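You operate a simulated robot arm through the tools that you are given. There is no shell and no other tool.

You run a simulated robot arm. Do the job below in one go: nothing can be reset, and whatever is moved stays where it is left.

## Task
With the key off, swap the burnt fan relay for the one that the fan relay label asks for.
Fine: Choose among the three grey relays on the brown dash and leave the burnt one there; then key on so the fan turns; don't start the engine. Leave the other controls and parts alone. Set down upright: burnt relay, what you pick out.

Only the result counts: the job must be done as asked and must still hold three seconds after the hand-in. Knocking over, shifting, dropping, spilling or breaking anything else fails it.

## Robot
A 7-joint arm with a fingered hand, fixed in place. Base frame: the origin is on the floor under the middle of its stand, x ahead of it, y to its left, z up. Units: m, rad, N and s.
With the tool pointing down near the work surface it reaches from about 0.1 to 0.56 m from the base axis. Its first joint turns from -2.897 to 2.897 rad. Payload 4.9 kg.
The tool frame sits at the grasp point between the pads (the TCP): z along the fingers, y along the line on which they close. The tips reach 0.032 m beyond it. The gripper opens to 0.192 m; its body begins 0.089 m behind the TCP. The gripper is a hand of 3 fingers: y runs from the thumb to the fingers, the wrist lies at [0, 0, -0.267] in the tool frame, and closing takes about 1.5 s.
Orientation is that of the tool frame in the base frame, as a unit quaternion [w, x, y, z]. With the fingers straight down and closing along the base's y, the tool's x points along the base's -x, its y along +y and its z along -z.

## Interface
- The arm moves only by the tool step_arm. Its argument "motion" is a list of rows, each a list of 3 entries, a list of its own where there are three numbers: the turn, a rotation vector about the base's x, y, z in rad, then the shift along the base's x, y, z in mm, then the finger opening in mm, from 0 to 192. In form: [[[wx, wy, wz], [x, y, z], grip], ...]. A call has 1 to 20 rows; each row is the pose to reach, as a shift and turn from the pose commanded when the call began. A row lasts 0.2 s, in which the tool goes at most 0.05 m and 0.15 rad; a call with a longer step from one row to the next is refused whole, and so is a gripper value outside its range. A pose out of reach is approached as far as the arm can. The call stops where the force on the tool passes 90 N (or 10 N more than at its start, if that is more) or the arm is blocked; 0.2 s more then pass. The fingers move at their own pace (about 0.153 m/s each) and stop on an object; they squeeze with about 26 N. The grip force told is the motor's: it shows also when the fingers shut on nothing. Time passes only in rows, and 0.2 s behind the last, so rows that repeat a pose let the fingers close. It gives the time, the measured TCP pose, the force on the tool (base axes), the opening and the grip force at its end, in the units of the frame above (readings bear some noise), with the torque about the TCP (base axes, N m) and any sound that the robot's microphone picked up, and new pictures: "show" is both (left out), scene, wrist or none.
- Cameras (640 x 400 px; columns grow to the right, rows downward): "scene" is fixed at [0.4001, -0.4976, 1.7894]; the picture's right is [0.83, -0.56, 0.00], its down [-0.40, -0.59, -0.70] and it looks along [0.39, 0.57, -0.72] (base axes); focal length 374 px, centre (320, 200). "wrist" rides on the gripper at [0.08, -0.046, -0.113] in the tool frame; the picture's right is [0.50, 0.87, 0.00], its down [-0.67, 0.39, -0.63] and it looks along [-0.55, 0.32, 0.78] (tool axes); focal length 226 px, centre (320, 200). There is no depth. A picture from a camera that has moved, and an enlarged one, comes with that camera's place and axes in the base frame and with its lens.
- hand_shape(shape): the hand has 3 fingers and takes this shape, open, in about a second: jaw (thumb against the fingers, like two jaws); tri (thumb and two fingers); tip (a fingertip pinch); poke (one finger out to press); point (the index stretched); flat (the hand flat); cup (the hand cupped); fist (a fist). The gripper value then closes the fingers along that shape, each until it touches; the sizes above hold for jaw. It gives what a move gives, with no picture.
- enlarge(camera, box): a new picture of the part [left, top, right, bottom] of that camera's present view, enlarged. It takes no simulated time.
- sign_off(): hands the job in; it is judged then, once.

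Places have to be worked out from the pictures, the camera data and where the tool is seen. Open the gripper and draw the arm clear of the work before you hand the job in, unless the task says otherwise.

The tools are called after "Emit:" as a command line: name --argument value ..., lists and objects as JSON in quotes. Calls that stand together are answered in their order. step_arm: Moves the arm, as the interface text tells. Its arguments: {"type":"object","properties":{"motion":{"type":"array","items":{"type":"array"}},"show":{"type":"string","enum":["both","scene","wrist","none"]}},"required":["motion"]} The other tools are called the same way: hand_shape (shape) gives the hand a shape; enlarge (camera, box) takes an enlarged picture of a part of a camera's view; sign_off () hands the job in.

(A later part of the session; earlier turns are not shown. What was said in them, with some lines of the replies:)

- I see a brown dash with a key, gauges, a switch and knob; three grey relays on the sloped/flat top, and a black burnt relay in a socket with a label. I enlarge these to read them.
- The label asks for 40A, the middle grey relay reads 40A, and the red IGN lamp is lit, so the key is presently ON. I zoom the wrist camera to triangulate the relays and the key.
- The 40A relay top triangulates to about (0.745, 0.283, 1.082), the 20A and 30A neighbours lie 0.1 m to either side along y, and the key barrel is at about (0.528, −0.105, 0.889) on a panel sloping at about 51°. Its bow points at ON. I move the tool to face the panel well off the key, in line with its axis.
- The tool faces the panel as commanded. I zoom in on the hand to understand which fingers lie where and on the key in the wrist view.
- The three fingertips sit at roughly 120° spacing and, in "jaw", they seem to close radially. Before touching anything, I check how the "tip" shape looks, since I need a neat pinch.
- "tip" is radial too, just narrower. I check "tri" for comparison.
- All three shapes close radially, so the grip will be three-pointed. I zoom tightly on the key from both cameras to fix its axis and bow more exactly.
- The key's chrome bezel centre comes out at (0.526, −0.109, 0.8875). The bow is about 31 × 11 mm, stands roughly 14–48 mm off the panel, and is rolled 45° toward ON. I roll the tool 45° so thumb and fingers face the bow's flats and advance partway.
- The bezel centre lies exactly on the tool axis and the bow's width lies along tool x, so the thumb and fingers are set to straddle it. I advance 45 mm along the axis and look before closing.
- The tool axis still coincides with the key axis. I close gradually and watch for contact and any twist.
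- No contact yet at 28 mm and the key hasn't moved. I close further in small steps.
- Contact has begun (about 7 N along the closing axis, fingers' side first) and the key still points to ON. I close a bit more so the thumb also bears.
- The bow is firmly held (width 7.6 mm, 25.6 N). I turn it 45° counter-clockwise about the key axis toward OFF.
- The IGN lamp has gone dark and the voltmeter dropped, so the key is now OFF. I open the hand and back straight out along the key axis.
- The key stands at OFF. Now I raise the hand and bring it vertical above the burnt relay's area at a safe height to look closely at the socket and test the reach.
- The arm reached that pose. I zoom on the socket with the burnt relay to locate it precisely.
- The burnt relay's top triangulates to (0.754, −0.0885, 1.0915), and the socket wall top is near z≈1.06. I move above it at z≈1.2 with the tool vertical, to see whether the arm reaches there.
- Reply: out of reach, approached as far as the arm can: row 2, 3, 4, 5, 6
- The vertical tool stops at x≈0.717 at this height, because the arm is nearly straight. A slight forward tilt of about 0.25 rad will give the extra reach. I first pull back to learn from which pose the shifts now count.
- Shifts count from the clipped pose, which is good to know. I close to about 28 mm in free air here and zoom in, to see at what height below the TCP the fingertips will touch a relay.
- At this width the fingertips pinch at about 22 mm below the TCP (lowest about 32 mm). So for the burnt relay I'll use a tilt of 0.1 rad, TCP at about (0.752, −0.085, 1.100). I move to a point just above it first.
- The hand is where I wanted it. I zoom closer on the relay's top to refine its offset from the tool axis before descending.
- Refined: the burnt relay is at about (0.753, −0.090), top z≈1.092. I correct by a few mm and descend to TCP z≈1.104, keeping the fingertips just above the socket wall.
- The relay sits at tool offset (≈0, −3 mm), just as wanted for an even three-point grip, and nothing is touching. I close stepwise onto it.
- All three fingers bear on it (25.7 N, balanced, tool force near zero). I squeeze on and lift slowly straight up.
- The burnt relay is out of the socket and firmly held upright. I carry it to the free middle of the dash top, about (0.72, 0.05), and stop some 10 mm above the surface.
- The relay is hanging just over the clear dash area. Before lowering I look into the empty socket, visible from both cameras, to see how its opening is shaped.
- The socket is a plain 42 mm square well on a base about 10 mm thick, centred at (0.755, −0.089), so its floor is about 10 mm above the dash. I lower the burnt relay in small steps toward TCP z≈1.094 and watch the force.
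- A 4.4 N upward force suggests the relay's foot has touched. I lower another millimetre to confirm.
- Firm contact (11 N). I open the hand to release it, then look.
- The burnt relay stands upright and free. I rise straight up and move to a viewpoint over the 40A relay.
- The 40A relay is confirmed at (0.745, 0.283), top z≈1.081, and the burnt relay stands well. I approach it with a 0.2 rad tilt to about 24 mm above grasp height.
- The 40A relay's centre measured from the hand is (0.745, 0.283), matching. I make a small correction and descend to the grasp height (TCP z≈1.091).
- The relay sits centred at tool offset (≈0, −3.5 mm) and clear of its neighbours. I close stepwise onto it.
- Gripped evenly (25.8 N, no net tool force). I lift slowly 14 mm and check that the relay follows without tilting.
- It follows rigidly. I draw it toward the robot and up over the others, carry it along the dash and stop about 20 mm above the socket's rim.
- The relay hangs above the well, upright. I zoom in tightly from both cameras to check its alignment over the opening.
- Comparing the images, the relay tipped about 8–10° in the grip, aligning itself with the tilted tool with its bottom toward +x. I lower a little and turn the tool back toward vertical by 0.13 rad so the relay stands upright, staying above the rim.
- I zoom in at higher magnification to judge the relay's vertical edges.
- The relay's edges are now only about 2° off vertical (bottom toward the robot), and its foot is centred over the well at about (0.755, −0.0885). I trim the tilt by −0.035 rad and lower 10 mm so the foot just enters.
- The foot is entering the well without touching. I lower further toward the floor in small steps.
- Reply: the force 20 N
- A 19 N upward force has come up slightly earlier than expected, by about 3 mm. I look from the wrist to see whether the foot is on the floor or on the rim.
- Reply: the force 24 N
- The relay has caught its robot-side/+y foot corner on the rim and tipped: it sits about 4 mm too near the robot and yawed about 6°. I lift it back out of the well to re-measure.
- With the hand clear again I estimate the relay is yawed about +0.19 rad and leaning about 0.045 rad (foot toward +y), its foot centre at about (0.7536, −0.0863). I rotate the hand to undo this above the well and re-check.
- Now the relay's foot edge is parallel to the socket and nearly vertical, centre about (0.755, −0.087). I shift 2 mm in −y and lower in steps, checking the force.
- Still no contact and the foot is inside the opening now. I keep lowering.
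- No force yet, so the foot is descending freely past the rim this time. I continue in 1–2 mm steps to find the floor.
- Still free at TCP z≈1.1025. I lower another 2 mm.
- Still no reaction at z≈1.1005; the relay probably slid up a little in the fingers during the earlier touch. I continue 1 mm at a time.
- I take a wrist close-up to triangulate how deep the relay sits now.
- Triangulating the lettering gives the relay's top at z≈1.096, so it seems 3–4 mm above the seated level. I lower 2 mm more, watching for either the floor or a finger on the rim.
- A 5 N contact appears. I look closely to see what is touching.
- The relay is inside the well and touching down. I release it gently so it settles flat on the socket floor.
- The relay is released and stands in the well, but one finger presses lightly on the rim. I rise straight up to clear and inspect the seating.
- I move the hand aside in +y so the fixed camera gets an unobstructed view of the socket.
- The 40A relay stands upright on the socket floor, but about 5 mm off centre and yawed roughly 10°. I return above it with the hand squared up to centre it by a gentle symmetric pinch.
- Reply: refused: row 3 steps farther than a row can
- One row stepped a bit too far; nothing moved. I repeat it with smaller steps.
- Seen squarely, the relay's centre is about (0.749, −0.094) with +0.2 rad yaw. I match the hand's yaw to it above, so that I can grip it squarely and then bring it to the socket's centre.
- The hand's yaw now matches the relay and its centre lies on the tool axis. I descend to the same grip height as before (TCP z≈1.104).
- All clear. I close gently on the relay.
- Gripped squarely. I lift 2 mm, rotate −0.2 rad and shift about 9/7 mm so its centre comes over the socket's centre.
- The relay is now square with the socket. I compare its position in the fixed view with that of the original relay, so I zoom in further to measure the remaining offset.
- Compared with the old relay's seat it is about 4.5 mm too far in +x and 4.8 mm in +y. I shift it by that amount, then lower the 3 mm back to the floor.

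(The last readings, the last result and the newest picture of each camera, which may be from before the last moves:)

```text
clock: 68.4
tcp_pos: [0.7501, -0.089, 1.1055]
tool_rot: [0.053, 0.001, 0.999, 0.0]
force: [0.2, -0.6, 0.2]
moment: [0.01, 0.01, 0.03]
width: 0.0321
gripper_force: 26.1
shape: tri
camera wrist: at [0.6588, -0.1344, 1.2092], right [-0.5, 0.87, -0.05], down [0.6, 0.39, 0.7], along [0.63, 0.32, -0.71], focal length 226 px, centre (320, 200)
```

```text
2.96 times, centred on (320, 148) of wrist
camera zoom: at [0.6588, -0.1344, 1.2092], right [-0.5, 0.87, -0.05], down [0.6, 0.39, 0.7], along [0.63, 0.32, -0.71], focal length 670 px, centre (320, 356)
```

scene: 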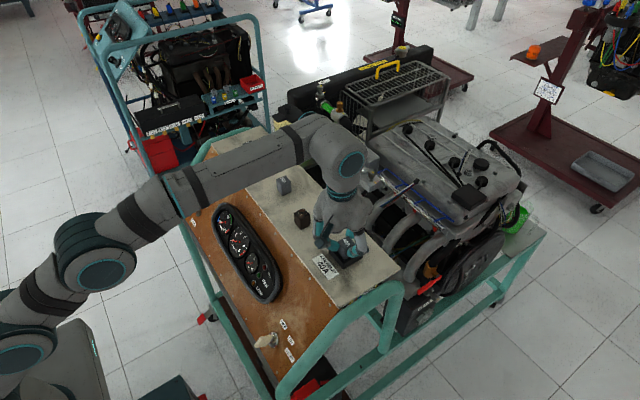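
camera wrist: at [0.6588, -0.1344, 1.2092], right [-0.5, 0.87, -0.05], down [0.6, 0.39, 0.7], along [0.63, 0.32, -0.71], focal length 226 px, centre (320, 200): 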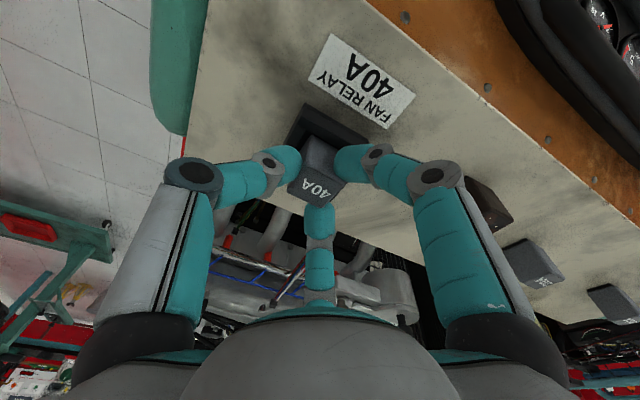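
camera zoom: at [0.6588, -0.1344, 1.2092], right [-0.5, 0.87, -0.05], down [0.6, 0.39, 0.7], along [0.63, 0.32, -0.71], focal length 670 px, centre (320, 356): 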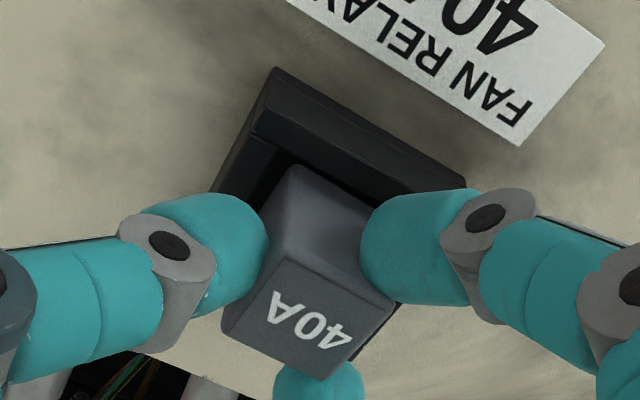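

The top centre now coincides with the original relay's image position, and the edges are vertical. I lower the last millimetre and release.

Emit:
step_arm --motion '[[[0, 0, 0], [0, 0, -1], 25], [[0, 0, 0], [0, 0, -1], 25], [[0, 0, 0], [0, 0, -1], 35], [[0, 0, 0], [0, 0, -1], 40], [[0, 0, 0], [0, 0, -1], 50], [[0, 0, 0], [0, 0, 0], 65], [[0, 0, 0], [0, 0, 0], 80], [[0, 0, 0], [0, 0, 0], 80]]' --show "both"

Emit:
enlarge --camera "wrist" --box '[250, 80, 390, 215]'

Emit:
enlarge --camera "scene" --box '[330, 222, 380, 272]'

```text
clock: 70.2
tcp_pos: [0.751, -0.0882, 1.1062]
tool_rot: [0.052, -0.001, 0.999, 0.0]
force: [0.1, 0.7, -0.5]
moment: [-0.01, 0.03, -0.01]
width: 0.0794
gripper_force: 0.0
shape: tri
camera wrist: at [0.659, -0.1343, 1.2101], right [-0.5, 0.87, -0.05], down [0.6, 0.39, 0.7], along [0.63, 0.32, -0.71], focal length 226 px, centre (320, 200)
```

scene: 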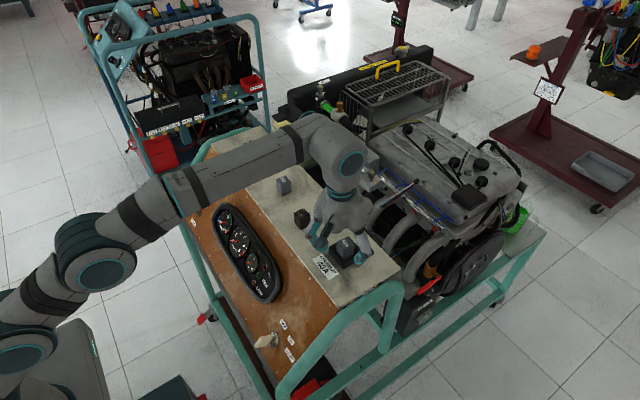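
wrist: 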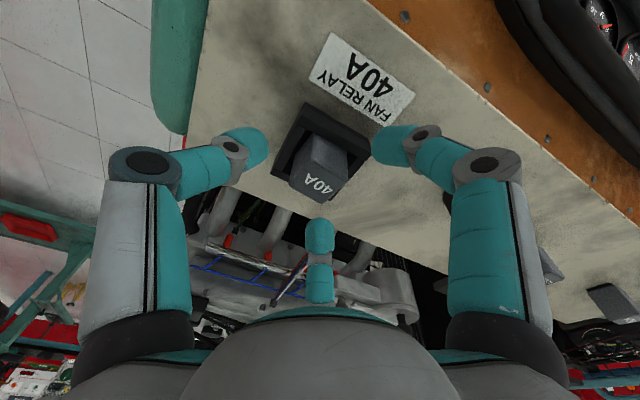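

```text
2.96 times, centred on (320, 148) of wrist
camera zoom: at [0.659, -0.1343, 1.2101], right [-0.5, 0.87, -0.05], down [0.6, 0.39, 0.7], along [0.63, 0.32, -0.71], focal length 670 px, centre (320, 356)
```

zoom: 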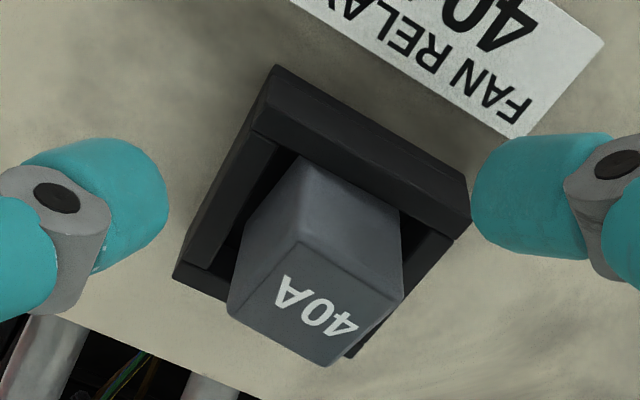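

```text
8.00 times, centred on (355, 247) of scene
camera zoom: at [0.4001, -0.4976, 1.7894], right [0.83, -0.56, 0.0], down [-0.4, -0.59, -0.7], along [0.39, 0.57, -0.72], focal length 2994 px, centre (40, -176)
```

zoom: 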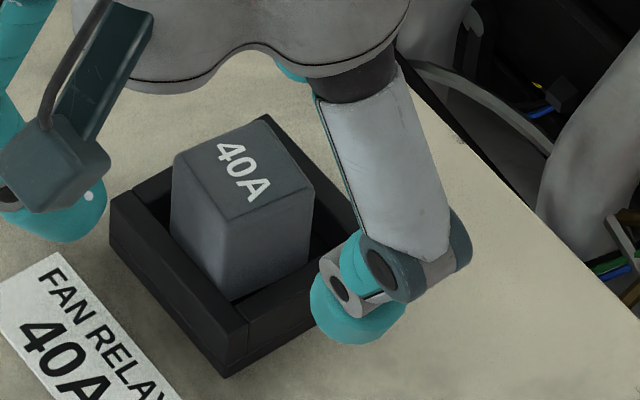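

The 40A relay now stands square, upright and centred in the socket. I rise clear and go back to a position facing the key, as before.

Emit:
step_arm --motion '[[[0, 0, 0], [0, 0, 20], 85], [[0, 0, 0], [0, 0, 40], 85], [[0, 0, 0], [-30, 0, 72], 85], [[0, 0, 0], [-65, 0, 106], 85], [[0, 0, 0], [-105, 0, 132], 80], [[0, 0, 0], [-150, -5, 145], 75], [[0, -0.1, 0], [-195, -10, 145], 72], [[0, -0.22, 0], [-240, -15, 140], 72], [[0, -0.35, 0], [-280, -20, 120], 72], [[0, -0.48, 0], [-310, -20, 85], 72], [[0, -0.62, 0], [-325, -20, 45], 72], [[0, -0.74, 0], [-330, -20, 0], 72], [[0, -0.786, 0], [-330, -20, -45], 72], [[0, -0.786, 0], [-328, -20, -90], 72], [[0, -0.786, 0], [-326, -20, -130], 72], [[0, -0.786, 0], [-326, -20, -130], 72]]' --show "both"

Emit:
enlarge --camera "scene" --box '[280, 185, 380, 275]'

Emit:
enlarge --camera "wrist" --box '[220, 60, 420, 220]'

```text
clock: 73.6
tcp_pos: [0.425, -0.1069, 0.9737]
tool_rot: [0.431, 0.0, 0.902, 0.0]
force: [0.6, 1.1, 0.2]
moment: [0.04, 0.0, -0.01]
width: 0.0727
gripper_force: 0.1
shape: tri
camera wrist: at [0.2871, -0.1535, 0.9829], right [-0.31, 0.87, -0.39], down [-0.07, 0.39, 0.92], along [0.95, 0.32, -0.06], focal length 226 px, centre (320, 200)
```

scene: 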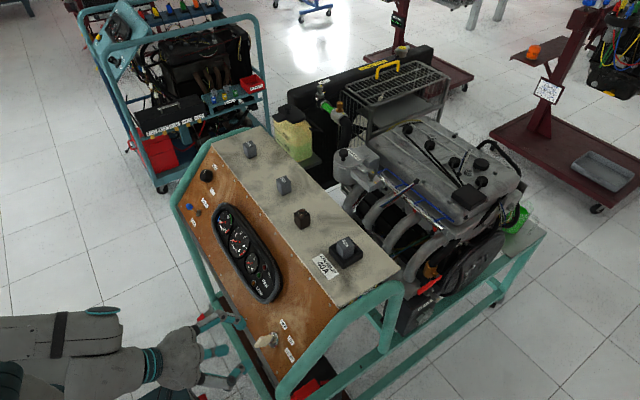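
wrist: 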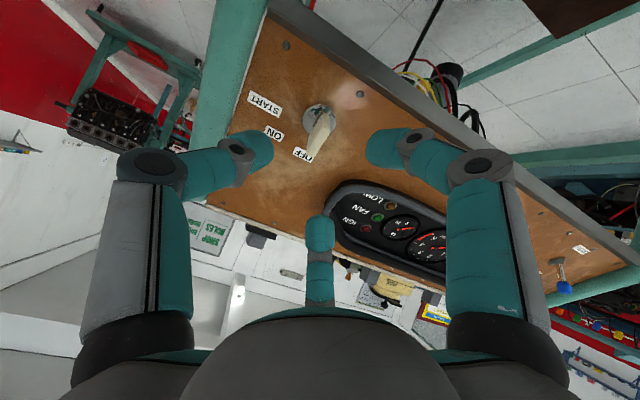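

```text
4.44 times, centred on (330, 230) of scene
camera zoom: at [0.4001, -0.4976, 1.7894], right [0.83, -0.56, 0.0], down [-0.4, -0.59, -0.7], along [0.39, 0.57, -0.72], focal length 1664 px, centre (276, 67)
```

zoom: 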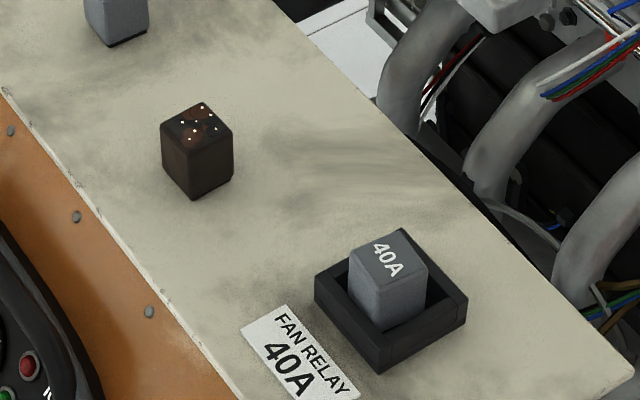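

```text
2.50 times, centred on (320, 140) of wrist
camera zoom: at [0.2871, -0.1535, 0.9829], right [-0.31, 0.87, -0.39], down [-0.07, 0.39, 0.92], along [0.95, 0.32, -0.06], focal length 565 px, centre (320, 350)
```

zoom: 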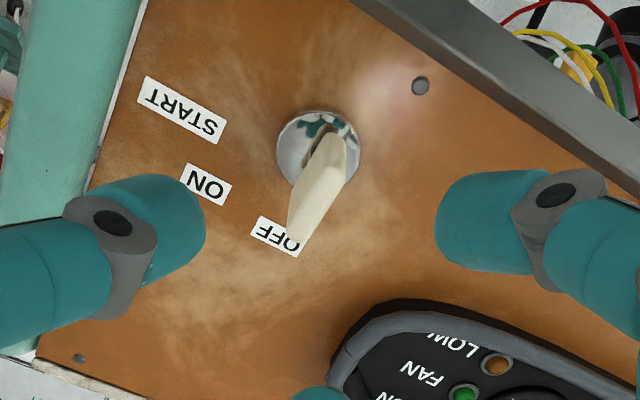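

The key is at OFF with its axis nearly on the tool axis (correction about 2–3 mm). I advance along the axis to straddle the bow.

Emit:
step_arm --motion '[[[0, 0, 0], [14, -1, -15], 72], [[0, 0, 0], [30, -1, -31], 72], [[0, 0, 0], [44, -1, -42], 72], [[0, 0, 0], [56, -1, -52], 72], [[0, 0, 0], [65.5, -1, -58.5], 72], [[0, 0, 0], [65.5, -1, -58.5], 72]]' --show "both"

Emit:
enlarge --camera "wrist" --box '[220, 90, 420, 250]'

Emit:
enlarge --camera "scene" --box '[200, 240, 330, 380]'

```text
clock: 75.0
tcp_pos: [0.4896, -0.11, 0.9172]
tool_rot: [0.432, 0.001, 0.902, -0.001]
force: [-0.4, -0.1, 0.2]
moment: [-0.04, 0.01, 0.01]
width: 0.0722
gripper_force: 0.0
shape: tri
camera wrist: at [0.3519, -0.1559, 0.9259], right [-0.31, 0.87, -0.39], down [-0.07, 0.39, 0.92], along [0.95, 0.32, -0.06], focal length 226 px, centre (320, 200)
```

scene: 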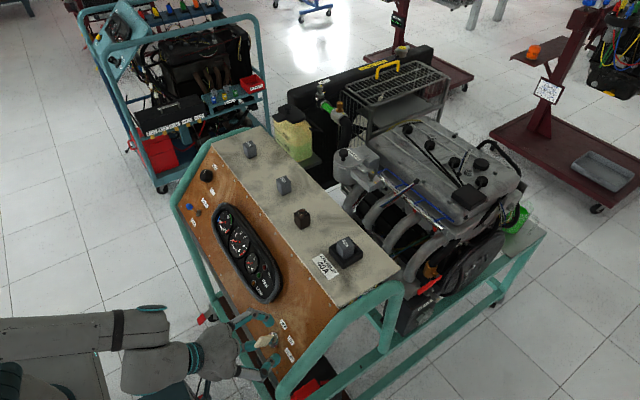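
wrist: 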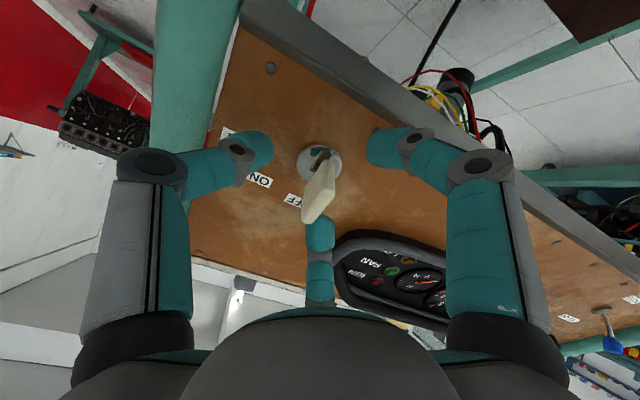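

```text
2.50 times, centred on (320, 170) of wrist
camera zoom: at [0.3519, -0.1559, 0.9259], right [-0.31, 0.87, -0.39], down [-0.07, 0.39, 0.92], along [0.95, 0.32, -0.06], focal length 565 px, centre (320, 275)
```

zoom: 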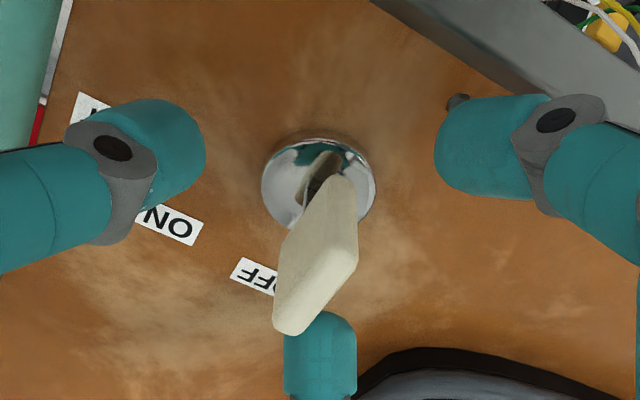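

```text
2.86 times, centred on (265, 310) of scene
camera zoom: at [0.4001, -0.4976, 1.7894], right [0.83, -0.56, 0.0], down [-0.4, -0.59, -0.7], along [0.39, 0.57, -0.72], focal length 1069 px, centre (477, -114)
```

zoom: 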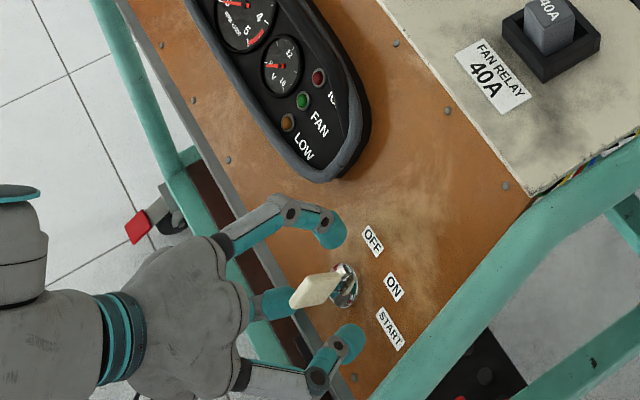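

The hand straddles the bow just as before. I shift 2.5 mm in +y (as worked last time) and close onto it.

Emit:
step_arm --motion '[[[0, 0, 0], [0.5, 1.5, 0], 55], [[0, 0, 0], [0.5, 2.5, 0], 40], [[0, 0, 0], [0.5, 2.5, 0], 28], [[0, 0, 0], [0.5, 2.5, 0], 20], [[0, 0, 0], [0.5, 2.5, 0], 14], [[0, 0, 0], [0.5, 2.5, 0], 9], [[0, 0, 0], [0.5, 2.5, 0], 5], [[0, 0, 0], [0.5, 2.5, 0], 3], [[0, 0, 0], [0.5, 2.5, 0], 3]]' --show "wrist"

Emit:
enlarge --camera "wrist" --box '[220, 90, 420, 250]'

Emit:
enlarge --camera "scene" --box '[200, 240, 330, 380]'

```text
clock: 77.0
tcp_pos: [0.4909, -0.1066, 0.9162]
tool_rot: [0.43, 0.0, 0.903, 0.0]
force: [7.8, 1.7, -5.8]
moment: [0.04, -0.04, 0.01]
width: 0.0117
gripper_force: 26.7
shape: tri
camera wrist: at [0.3526, -0.1524, 0.9258], right [-0.31, 0.87, -0.39], down [-0.07, 0.39, 0.92], along [0.95, 0.32, -0.06], focal length 226 px, centre (320, 200)
```

wrist: 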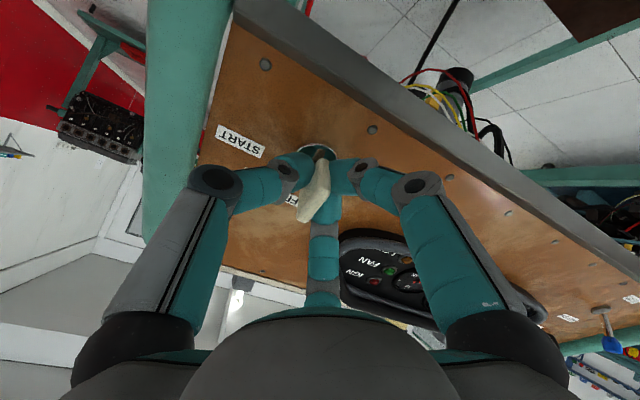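

```text
2.50 times, centred on (320, 170) of wrist
camera zoom: at [0.3526, -0.1524, 0.9258], right [-0.31, 0.87, -0.39], down [-0.07, 0.39, 0.92], along [0.95, 0.32, -0.06], focal length 565 px, centre (320, 275)
```

zoom: 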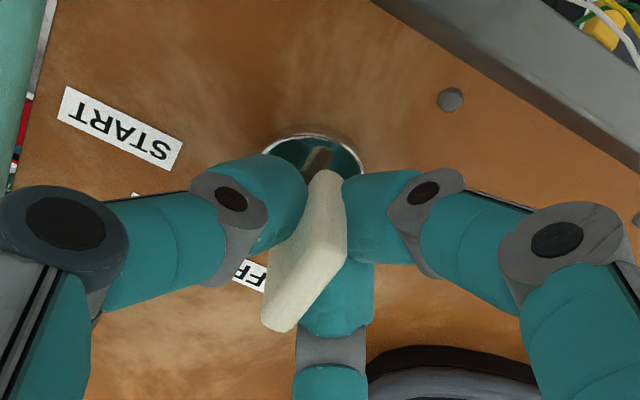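

```text
2.86 times, centred on (265, 310) of scene
camera zoom: at [0.4001, -0.4976, 1.7894], right [0.83, -0.56, 0.0], down [-0.4, -0.59, -0.7], along [0.39, 0.57, -0.72], focal length 1069 px, centre (477, -114)
```

zoom: 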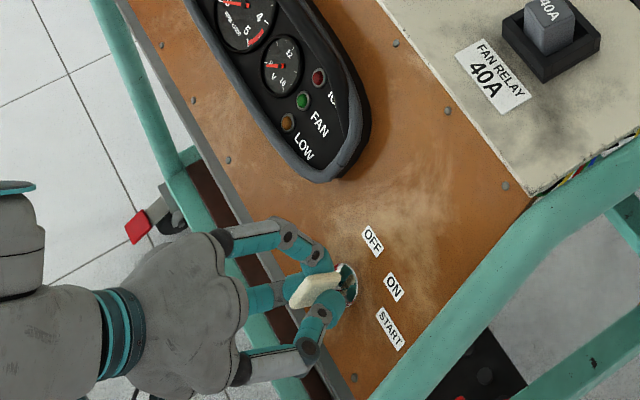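

The bow is gripped at OFF. I turn it clockwise toward ON in stages, first 0.6 rad, watching the IGN and FAN lamps.

Emit:
step_arm --motion '[[[0.0933, 0, -0.0754], [0, 0, 0], 3], [[0.1866, 0, -0.1509], [0, 0, 0], 3], [[0.28, 0, -0.2263], [0, 0, 0], 3], [[0.3733, 0, -0.3017], [0, 0, 0], 3], [[0.4666, 0, -0.3772], [0, 0, 0], 3], [[0.4666, 0, -0.3772], [0, 0, 0], 3]]' --show "both"

Emit:
enlarge --camera "scene" --box '[200, 240, 330, 380]'

Emit:
enlarge --camera "wrist" --box '[220, 90, 420, 250]'

```text
clock: 78.4
tcp_pos: [0.4904, -0.107, 0.9185]
tool_rot: [0.413, 0.268, 0.861, 0.127]
force: [23.5, 5.8, -3.7]
moment: [0.02, -0.23, 0.09]
width: 0.0106
gripper_force: 25.7
shape: tri
camera wrist: at [0.3451, -0.0996, 0.9175], right [0.05, 1.0, 0.06], down [-0.01, -0.06, 1.0], along [1.0, -0.05, 0.0], focal length 226 px, centre (320, 200)
```

scene: 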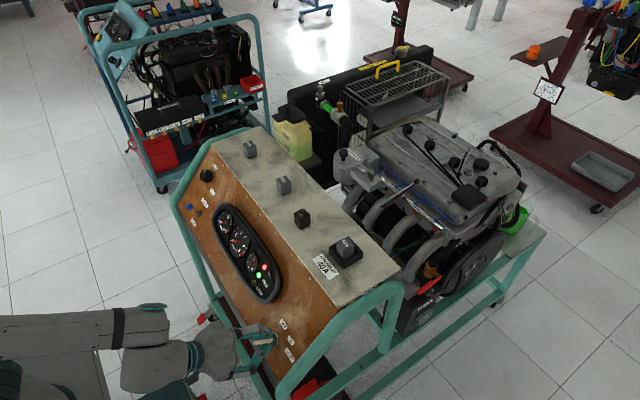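
wrist: 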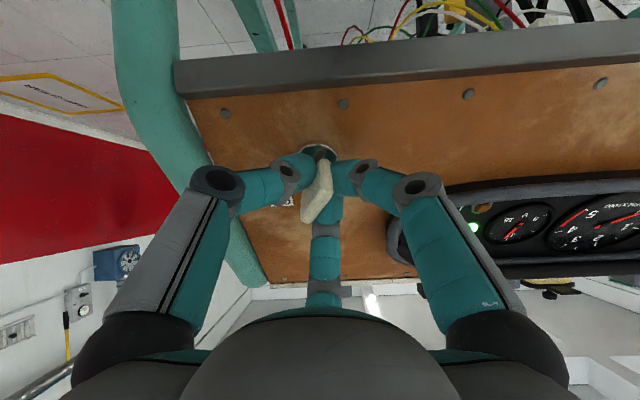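

```text
2.86 times, centred on (265, 310) of scene
camera zoom: at [0.4001, -0.4976, 1.7894], right [0.83, -0.56, 0.0], down [-0.4, -0.59, -0.7], along [0.39, 0.57, -0.72], focal length 1069 px, centre (477, -114)
```

zoom: 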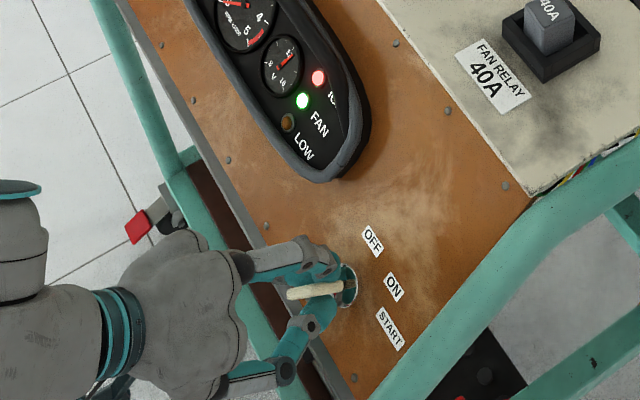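

```text
2.50 times, centred on (320, 170) of wrist
camera zoom: at [0.3451, -0.0996, 0.9175], right [0.05, 1.0, 0.06], down [-0.01, -0.06, 1.0], along [1.0, -0.05, 0.0], focal length 565 px, centre (320, 275)
```

zoom: 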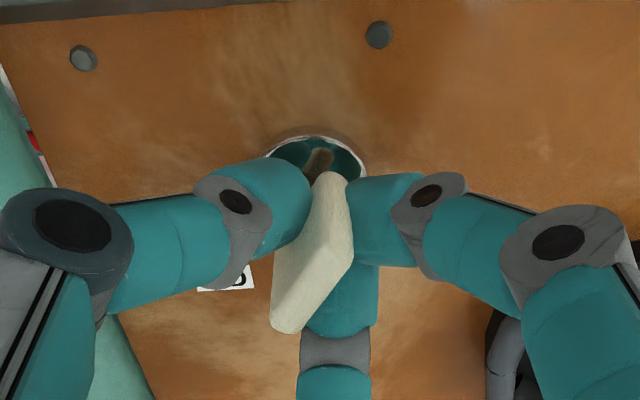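

Both the red IGN and the green FAN lamps are lit: the key is ON and the fan circuit works. I zoom on the key to compare its angle with the original ON position before letting go.

Emit:
enlarge --camera "scene" --box '[245, 320, 305, 360]'

Emit:
enlarge --camera "scene" --box '[430, 180, 540, 300]'

```text
10.00 times, centred on (275, 340) of scene
camera zoom: at [0.4001, -0.4976, 1.7894], right [0.83, -0.56, 0.0], down [-0.4, -0.59, -0.7], along [0.39, 0.57, -0.72], focal length 3743 px, centre (770, -1200)
```

zoom: 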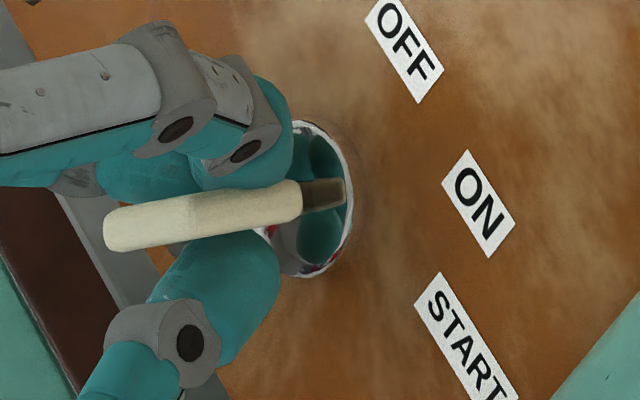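

```text
3.33 times, centred on (485, 240) of scene
camera zoom: at [0.4001, -0.4976, 1.7894], right [0.83, -0.56, 0.0], down [-0.4, -0.59, -0.7], along [0.39, 0.57, -0.72], focal length 1248 px, centre (-230, 67)
```

zoom: 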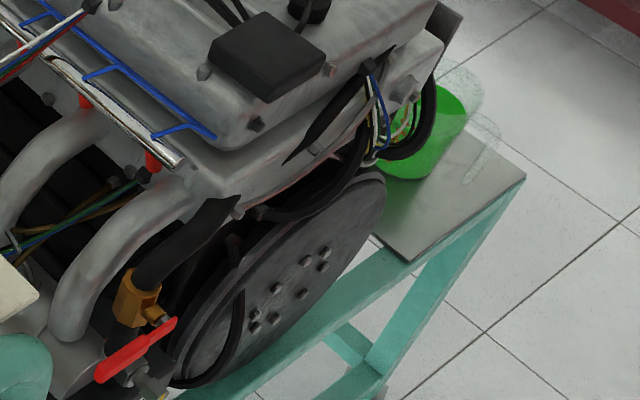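

The bow is within a few degrees of the original ON angle. I turn it another 0.1 rad to be well in the ON position (START is still far away) and check.

Emit:
step_arm --motion '[[[0.0389, 0, -0.0314], [0, 0, 0], 3], [[0.0778, 0, -0.0629], [0, 0, 0], 3], [[0.0778, 0, -0.0629], [0, 0, 0], 3]]' --show "scene"

Emit:
enlarge --camera "scene" --box '[245, 320, 305, 360]'

Emit:
enlarge --camera "scene" --box '[200, 200, 300, 310]'

```text
clock: 79.2
tcp_pos: [0.4902, -0.1064, 0.9188]
tool_rot: [0.406, 0.31, 0.847, 0.148]
force: [26.0, 6.2, -1.6]
moment: [0.02, -0.3, 0.12]
width: 0.0102
gripper_force: 25.7
shape: tri
```

scene: 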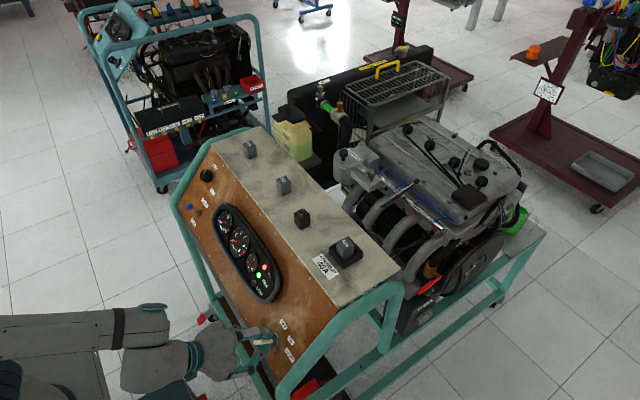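

```text
10.00 times, centred on (275, 340) of scene
camera zoom: at [0.4001, -0.4976, 1.7894], right [0.83, -0.56, 0.0], down [-0.4, -0.59, -0.7], along [0.39, 0.57, -0.72], focal length 3743 px, centre (770, -1200)
```

zoom: 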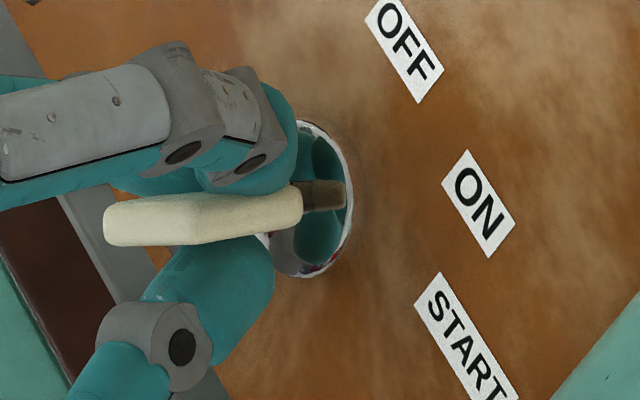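

```text
3.64 times, centred on (250, 255) of scene
camera zoom: at [0.4001, -0.4976, 1.7894], right [0.83, -0.56, 0.0], down [-0.4, -0.59, -0.7], along [0.39, 0.57, -0.72], focal length 1361 px, centre (574, 0)
```

zoom: 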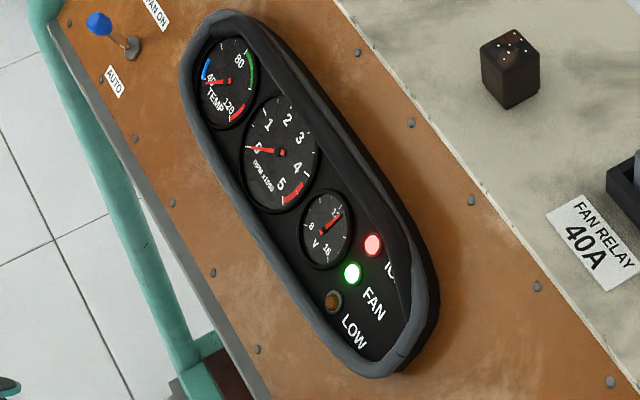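

The bow now matches its original ON picture exactly, RPM is 0 (engine not started), and IGN and FAN are lit. I open the fingers gradually and back straight out.

Emit:
step_arm --motion '[[[0, 0, 0], [0, 0, 0], 12], [[0, 0, 0], [0, 0, 0], 18], [[0, 0, 0], [0, 0, 0], 30], [[0, 0, 0], [0, 0, 0], 50], [[0, 0, 0], [0, 0, 0], 72], [[0, 0, 0], [0, 0, 0], 72], [[0, 0, 0], [-14, 0, 11], 72], [[0, 0, 0], [-35, 0, 28], 72], [[0, 0, 0], [-60, 0, 49], 72], [[0, 0, 0], [-85, 0, 69], 72], [[0, 0, 0], [-85, 0, 69], 72]]' --show "both"

Emit:
enlarge --camera "scene" --box '[245, 320, 305, 360]'

Emit:
enlarge --camera "scene" --box '[200, 200, 300, 310]'

```text
clock: 81.6
tcp_pos: [0.4038, -0.1065, 0.9861]
tool_rot: [0.405, 0.309, 0.848, 0.147]
force: [-0.8, -0.5, 0.2]
moment: [-0.01, -0.03, 0.0]
width: 0.0713
gripper_force: 0.0
shape: tri
camera wrist: at [0.2602, -0.0904, 0.9864], right [0.11, 0.98, 0.14], down [-0.01, -0.14, 0.99], along [0.99, -0.11, 0.0], focal length 226 px, centre (320, 200)
```

scene: 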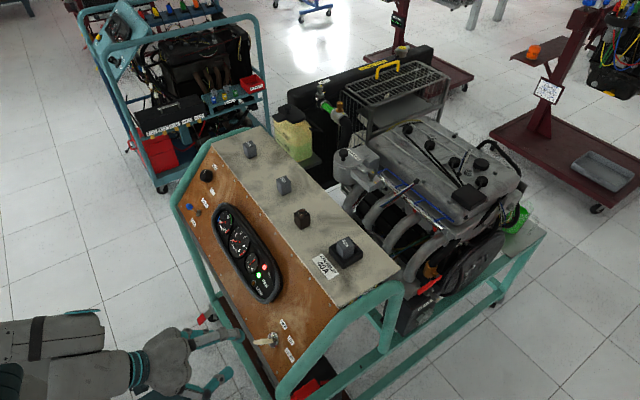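
wrist: 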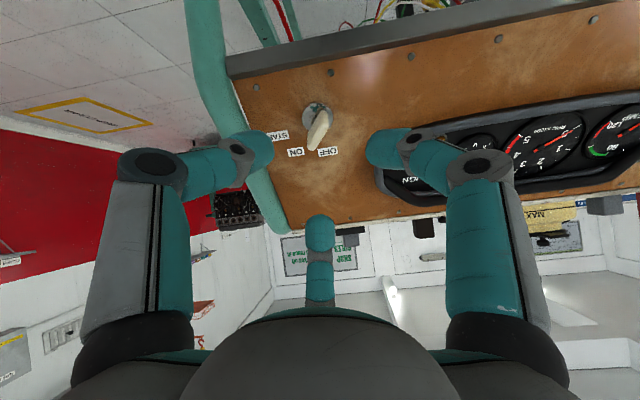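

```text
10.00 times, centred on (275, 340) of scene
camera zoom: at [0.4001, -0.4976, 1.7894], right [0.83, -0.56, 0.0], down [-0.4, -0.59, -0.7], along [0.39, 0.57, -0.72], focal length 3743 px, centre (770, -1200)
```

zoom: 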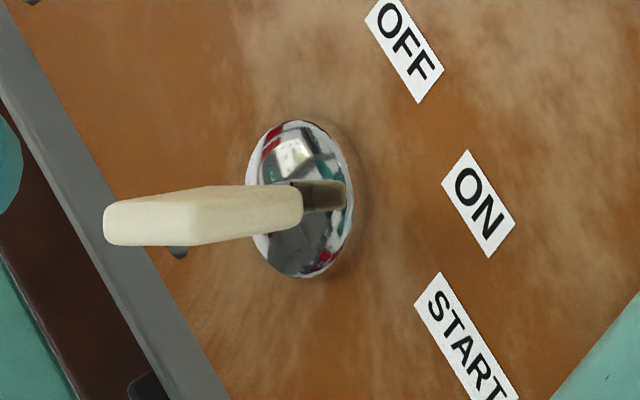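

```text
3.64 times, centred on (250, 255) of scene
camera zoom: at [0.4001, -0.4976, 1.7894], right [0.83, -0.56, 0.0], down [-0.4, -0.59, -0.7], along [0.39, 0.57, -0.72], focal length 1361 px, centre (574, 0)
```

zoom: 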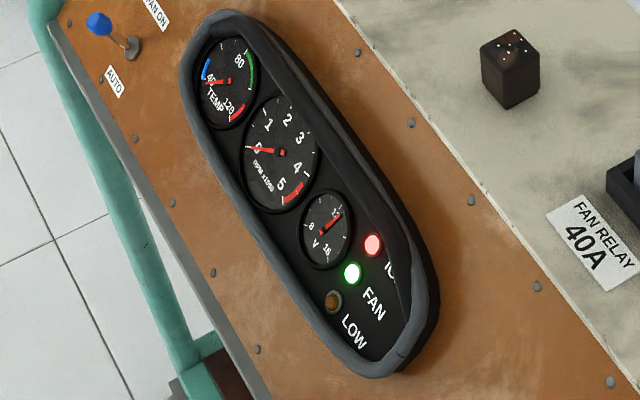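

The key rests at ON by itself with IGN and FAN lit. I draw the arm up and away, open the hand, and do a final check of the scene.

Emit:
step_arm --motion '[[[0, 0, 0], [-15, 0, 40], 90], [[0, 0, 0], [-25, 0, 85], 110], [[0, 0, 0], [-30, 0, 130], 130], [[0, 0, 0], [-30, 0, 175], 150], [[0, 0, 0], [-30, 0, 220], 150], [[0, 0, 0], [-30, 0, 260], 150], [[0, 0, 0], [-30, 0, 260], 150], [[0, 0, 0], [-30, 0, 260], 150], [[0, 0, 0], [-30, 0, 260], 150], [[0, 0, 0], [-30, 0, 260], 150]]' --show "both"

Emit:
enlarge --camera "scene" --box '[160, 120, 400, 300]'

Emit:
enlarge --camera "scene" --box '[325, 220, 380, 275]'

Emit:
enlarge --camera "scene" --box '[160, 160, 240, 240]'

Emit:
enlarge --camera "scene" --box '[330, 60, 460, 160]'

```text
clock: 83.8
tcp_pos: [0.3739, -0.1072, 1.2457]
tool_rot: [0.405, 0.309, 0.848, 0.148]
force: [-0.3, 0.7, -0.3]
moment: [-0.01, 0.02, 0.02]
width: 0.1497
gripper_force: 0.0
shape: tri
camera wrist: at [0.2288, -0.0915, 1.2459], right [0.11, 0.98, 0.14], down [-0.01, -0.14, 0.99], along [0.99, -0.11, 0.0], focal length 226 px, centre (320, 200)
```

scene: 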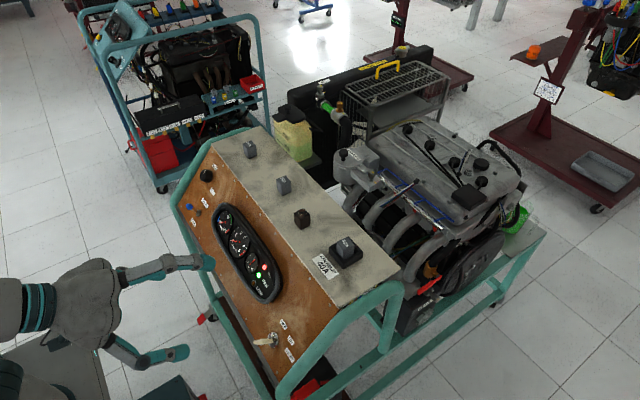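
wrist: 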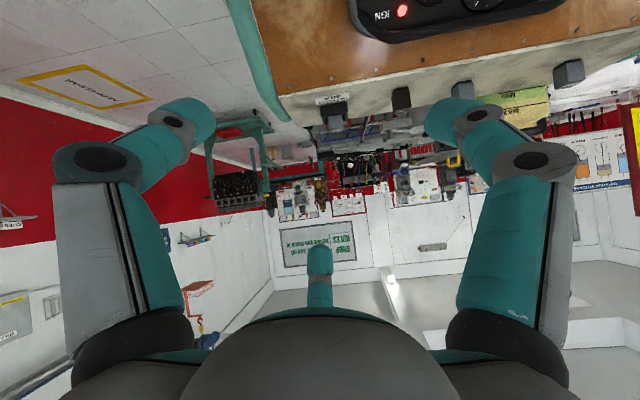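

```text
2.22 times, centred on (280, 210) of scene
camera zoom: at [0.4001, -0.4976, 1.7894], right [0.83, -0.56, 0.0], down [-0.4, -0.59, -0.7], along [0.39, 0.57, -0.72], focal length 832 px, centre (409, 178)
```

zoom: 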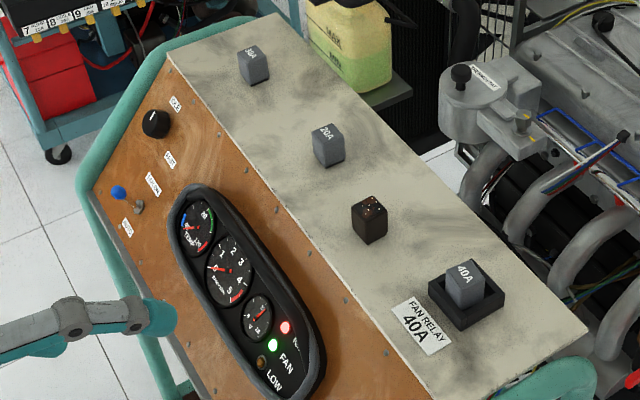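

```text
7.27 times, centred on (352, 248) of scene
camera zoom: at [0.4001, -0.4976, 1.7894], right [0.83, -0.56, 0.0], down [-0.4, -0.59, -0.7], along [0.39, 0.57, -0.72], focal length 2722 px, centre (84, -146)
```

zoom: 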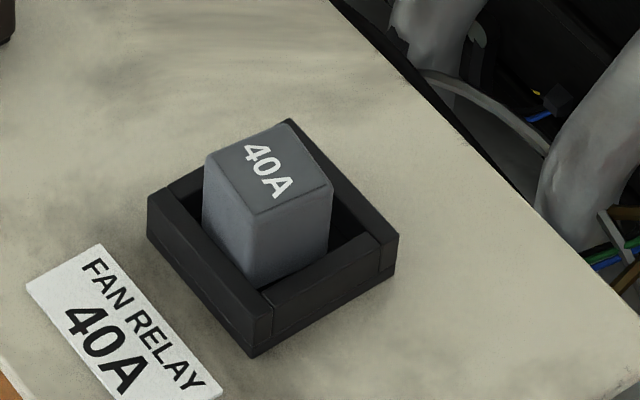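

```text
5.00 times, centred on (200, 200) of scene
camera zoom: at [0.4001, -0.4976, 1.7894], right [0.83, -0.56, 0.0], down [-0.4, -0.59, -0.7], along [0.39, 0.57, -0.72], focal length 1872 px, centre (920, 200)
```

zoom: 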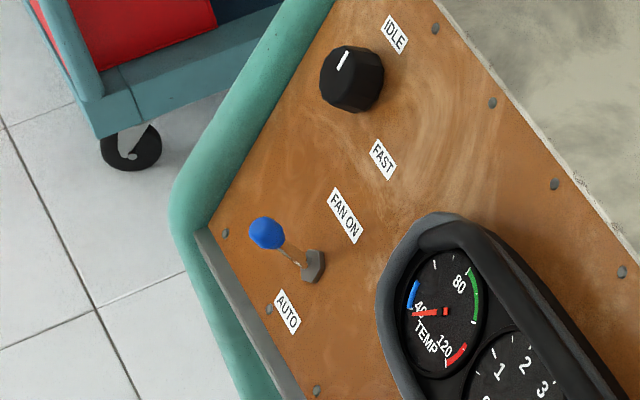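

```text
4.00 times, centred on (395, 110) of scene
camera zoom: at [0.4001, -0.4976, 1.7894], right [0.83, -0.56, 0.0], down [-0.4, -0.59, -0.7], along [0.39, 0.57, -0.72], focal length 1497 px, centre (20, 560)
```

zoom: 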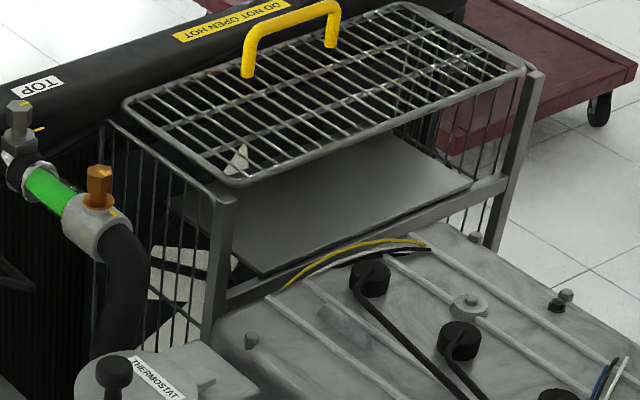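

The 40A relay is seated upright. The burnt one stands on the dash, 20A and 30A and the other controls are untouched, and IGN and FAN are lit. I wait a moment and look into the radiator cage again to confirm the fan is turning.

Emit:
step_arm --motion '[[[0, 0, 0], [0, 0, 0], 150], [[0, 0, 0], [0, 0, 0], 150], [[0, 0, 0], [0, 0, 0], 150]]' --show "none"

Emit:
enlarge --camera "scene" --box '[330, 60, 460, 160]'

Emit:
enlarge --camera "scene" --box '[200, 200, 310, 365]'

```text
clock: 84.6
tcp_pos: [0.3729, -0.108, 1.2451]
tool_rot: [0.405, 0.309, 0.848, 0.148]
force: [0.3, -0.7, 0.1]
moment: [-0.04, -0.03, 0.0]
width: 0.1497
gripper_force: 0.0
shape: tri
```

```text
4.00 times, centred on (395, 110) of scene
camera zoom: at [0.4001, -0.4976, 1.7894], right [0.83, -0.56, 0.0], down [-0.4, -0.59, -0.7], along [0.39, 0.57, -0.72], focal length 1497 px, centre (20, 560)
```

zoom: 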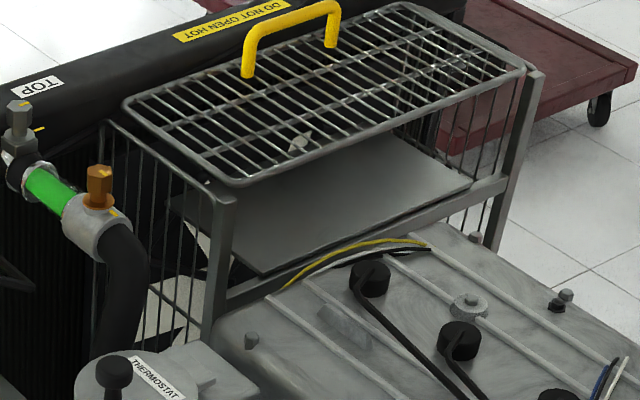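

```text
2.42 times, centred on (255, 282) of scene
camera zoom: at [0.4001, -0.4976, 1.7894], right [0.83, -0.56, 0.0], down [-0.4, -0.59, -0.7], along [0.39, 0.57, -0.72], focal length 907 px, centre (478, 0)
```

zoom: 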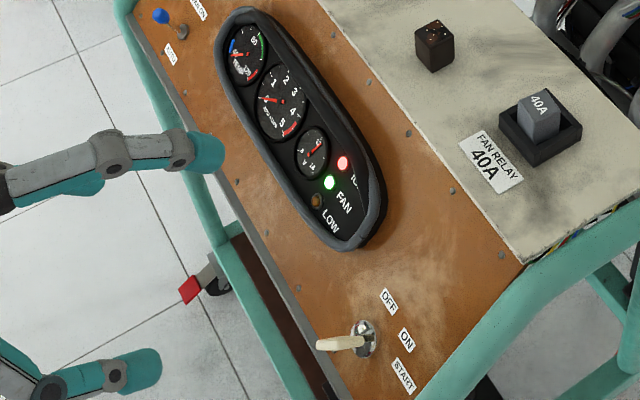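

The pattern of blades seen through the cage has changed between the two pictures, so the fan is turning. The key is at ON, RPM is 0, and the hand is open and clear, so I hand in the job.

Emit:
sign_off

```text
The job is handed in.
```

The burnt fan relay is swapped for the 40A one the label asks for, and the fan now turns with the key at ON. I handed the job in; no verdict came back, so this is how the scene looked just before.

- **Key:** it was at ON when I started. I turned it to OFF for the swap and back to ON afterwards. The engine was not started (RPM 0).
- **40A relay:** it stands upright on the socket floor, roughly 4 mm off centre and slightly turned. On the first try its foot caught the socket rim. I lifted it out, re-aligned it and put it back in.
- **Burnt relay:** it stands upright on the dash top, in the gap between the socket and the 20A relay.
- **Fan:** the red IGN and green FAN lamps are lit, and the blades seen through the cage moved between two pictures.
- **Everything else:** the 20A and 30A relays, the toggle and the idle knob look unmoved in the last pictures. The hand is open and clear of the work.
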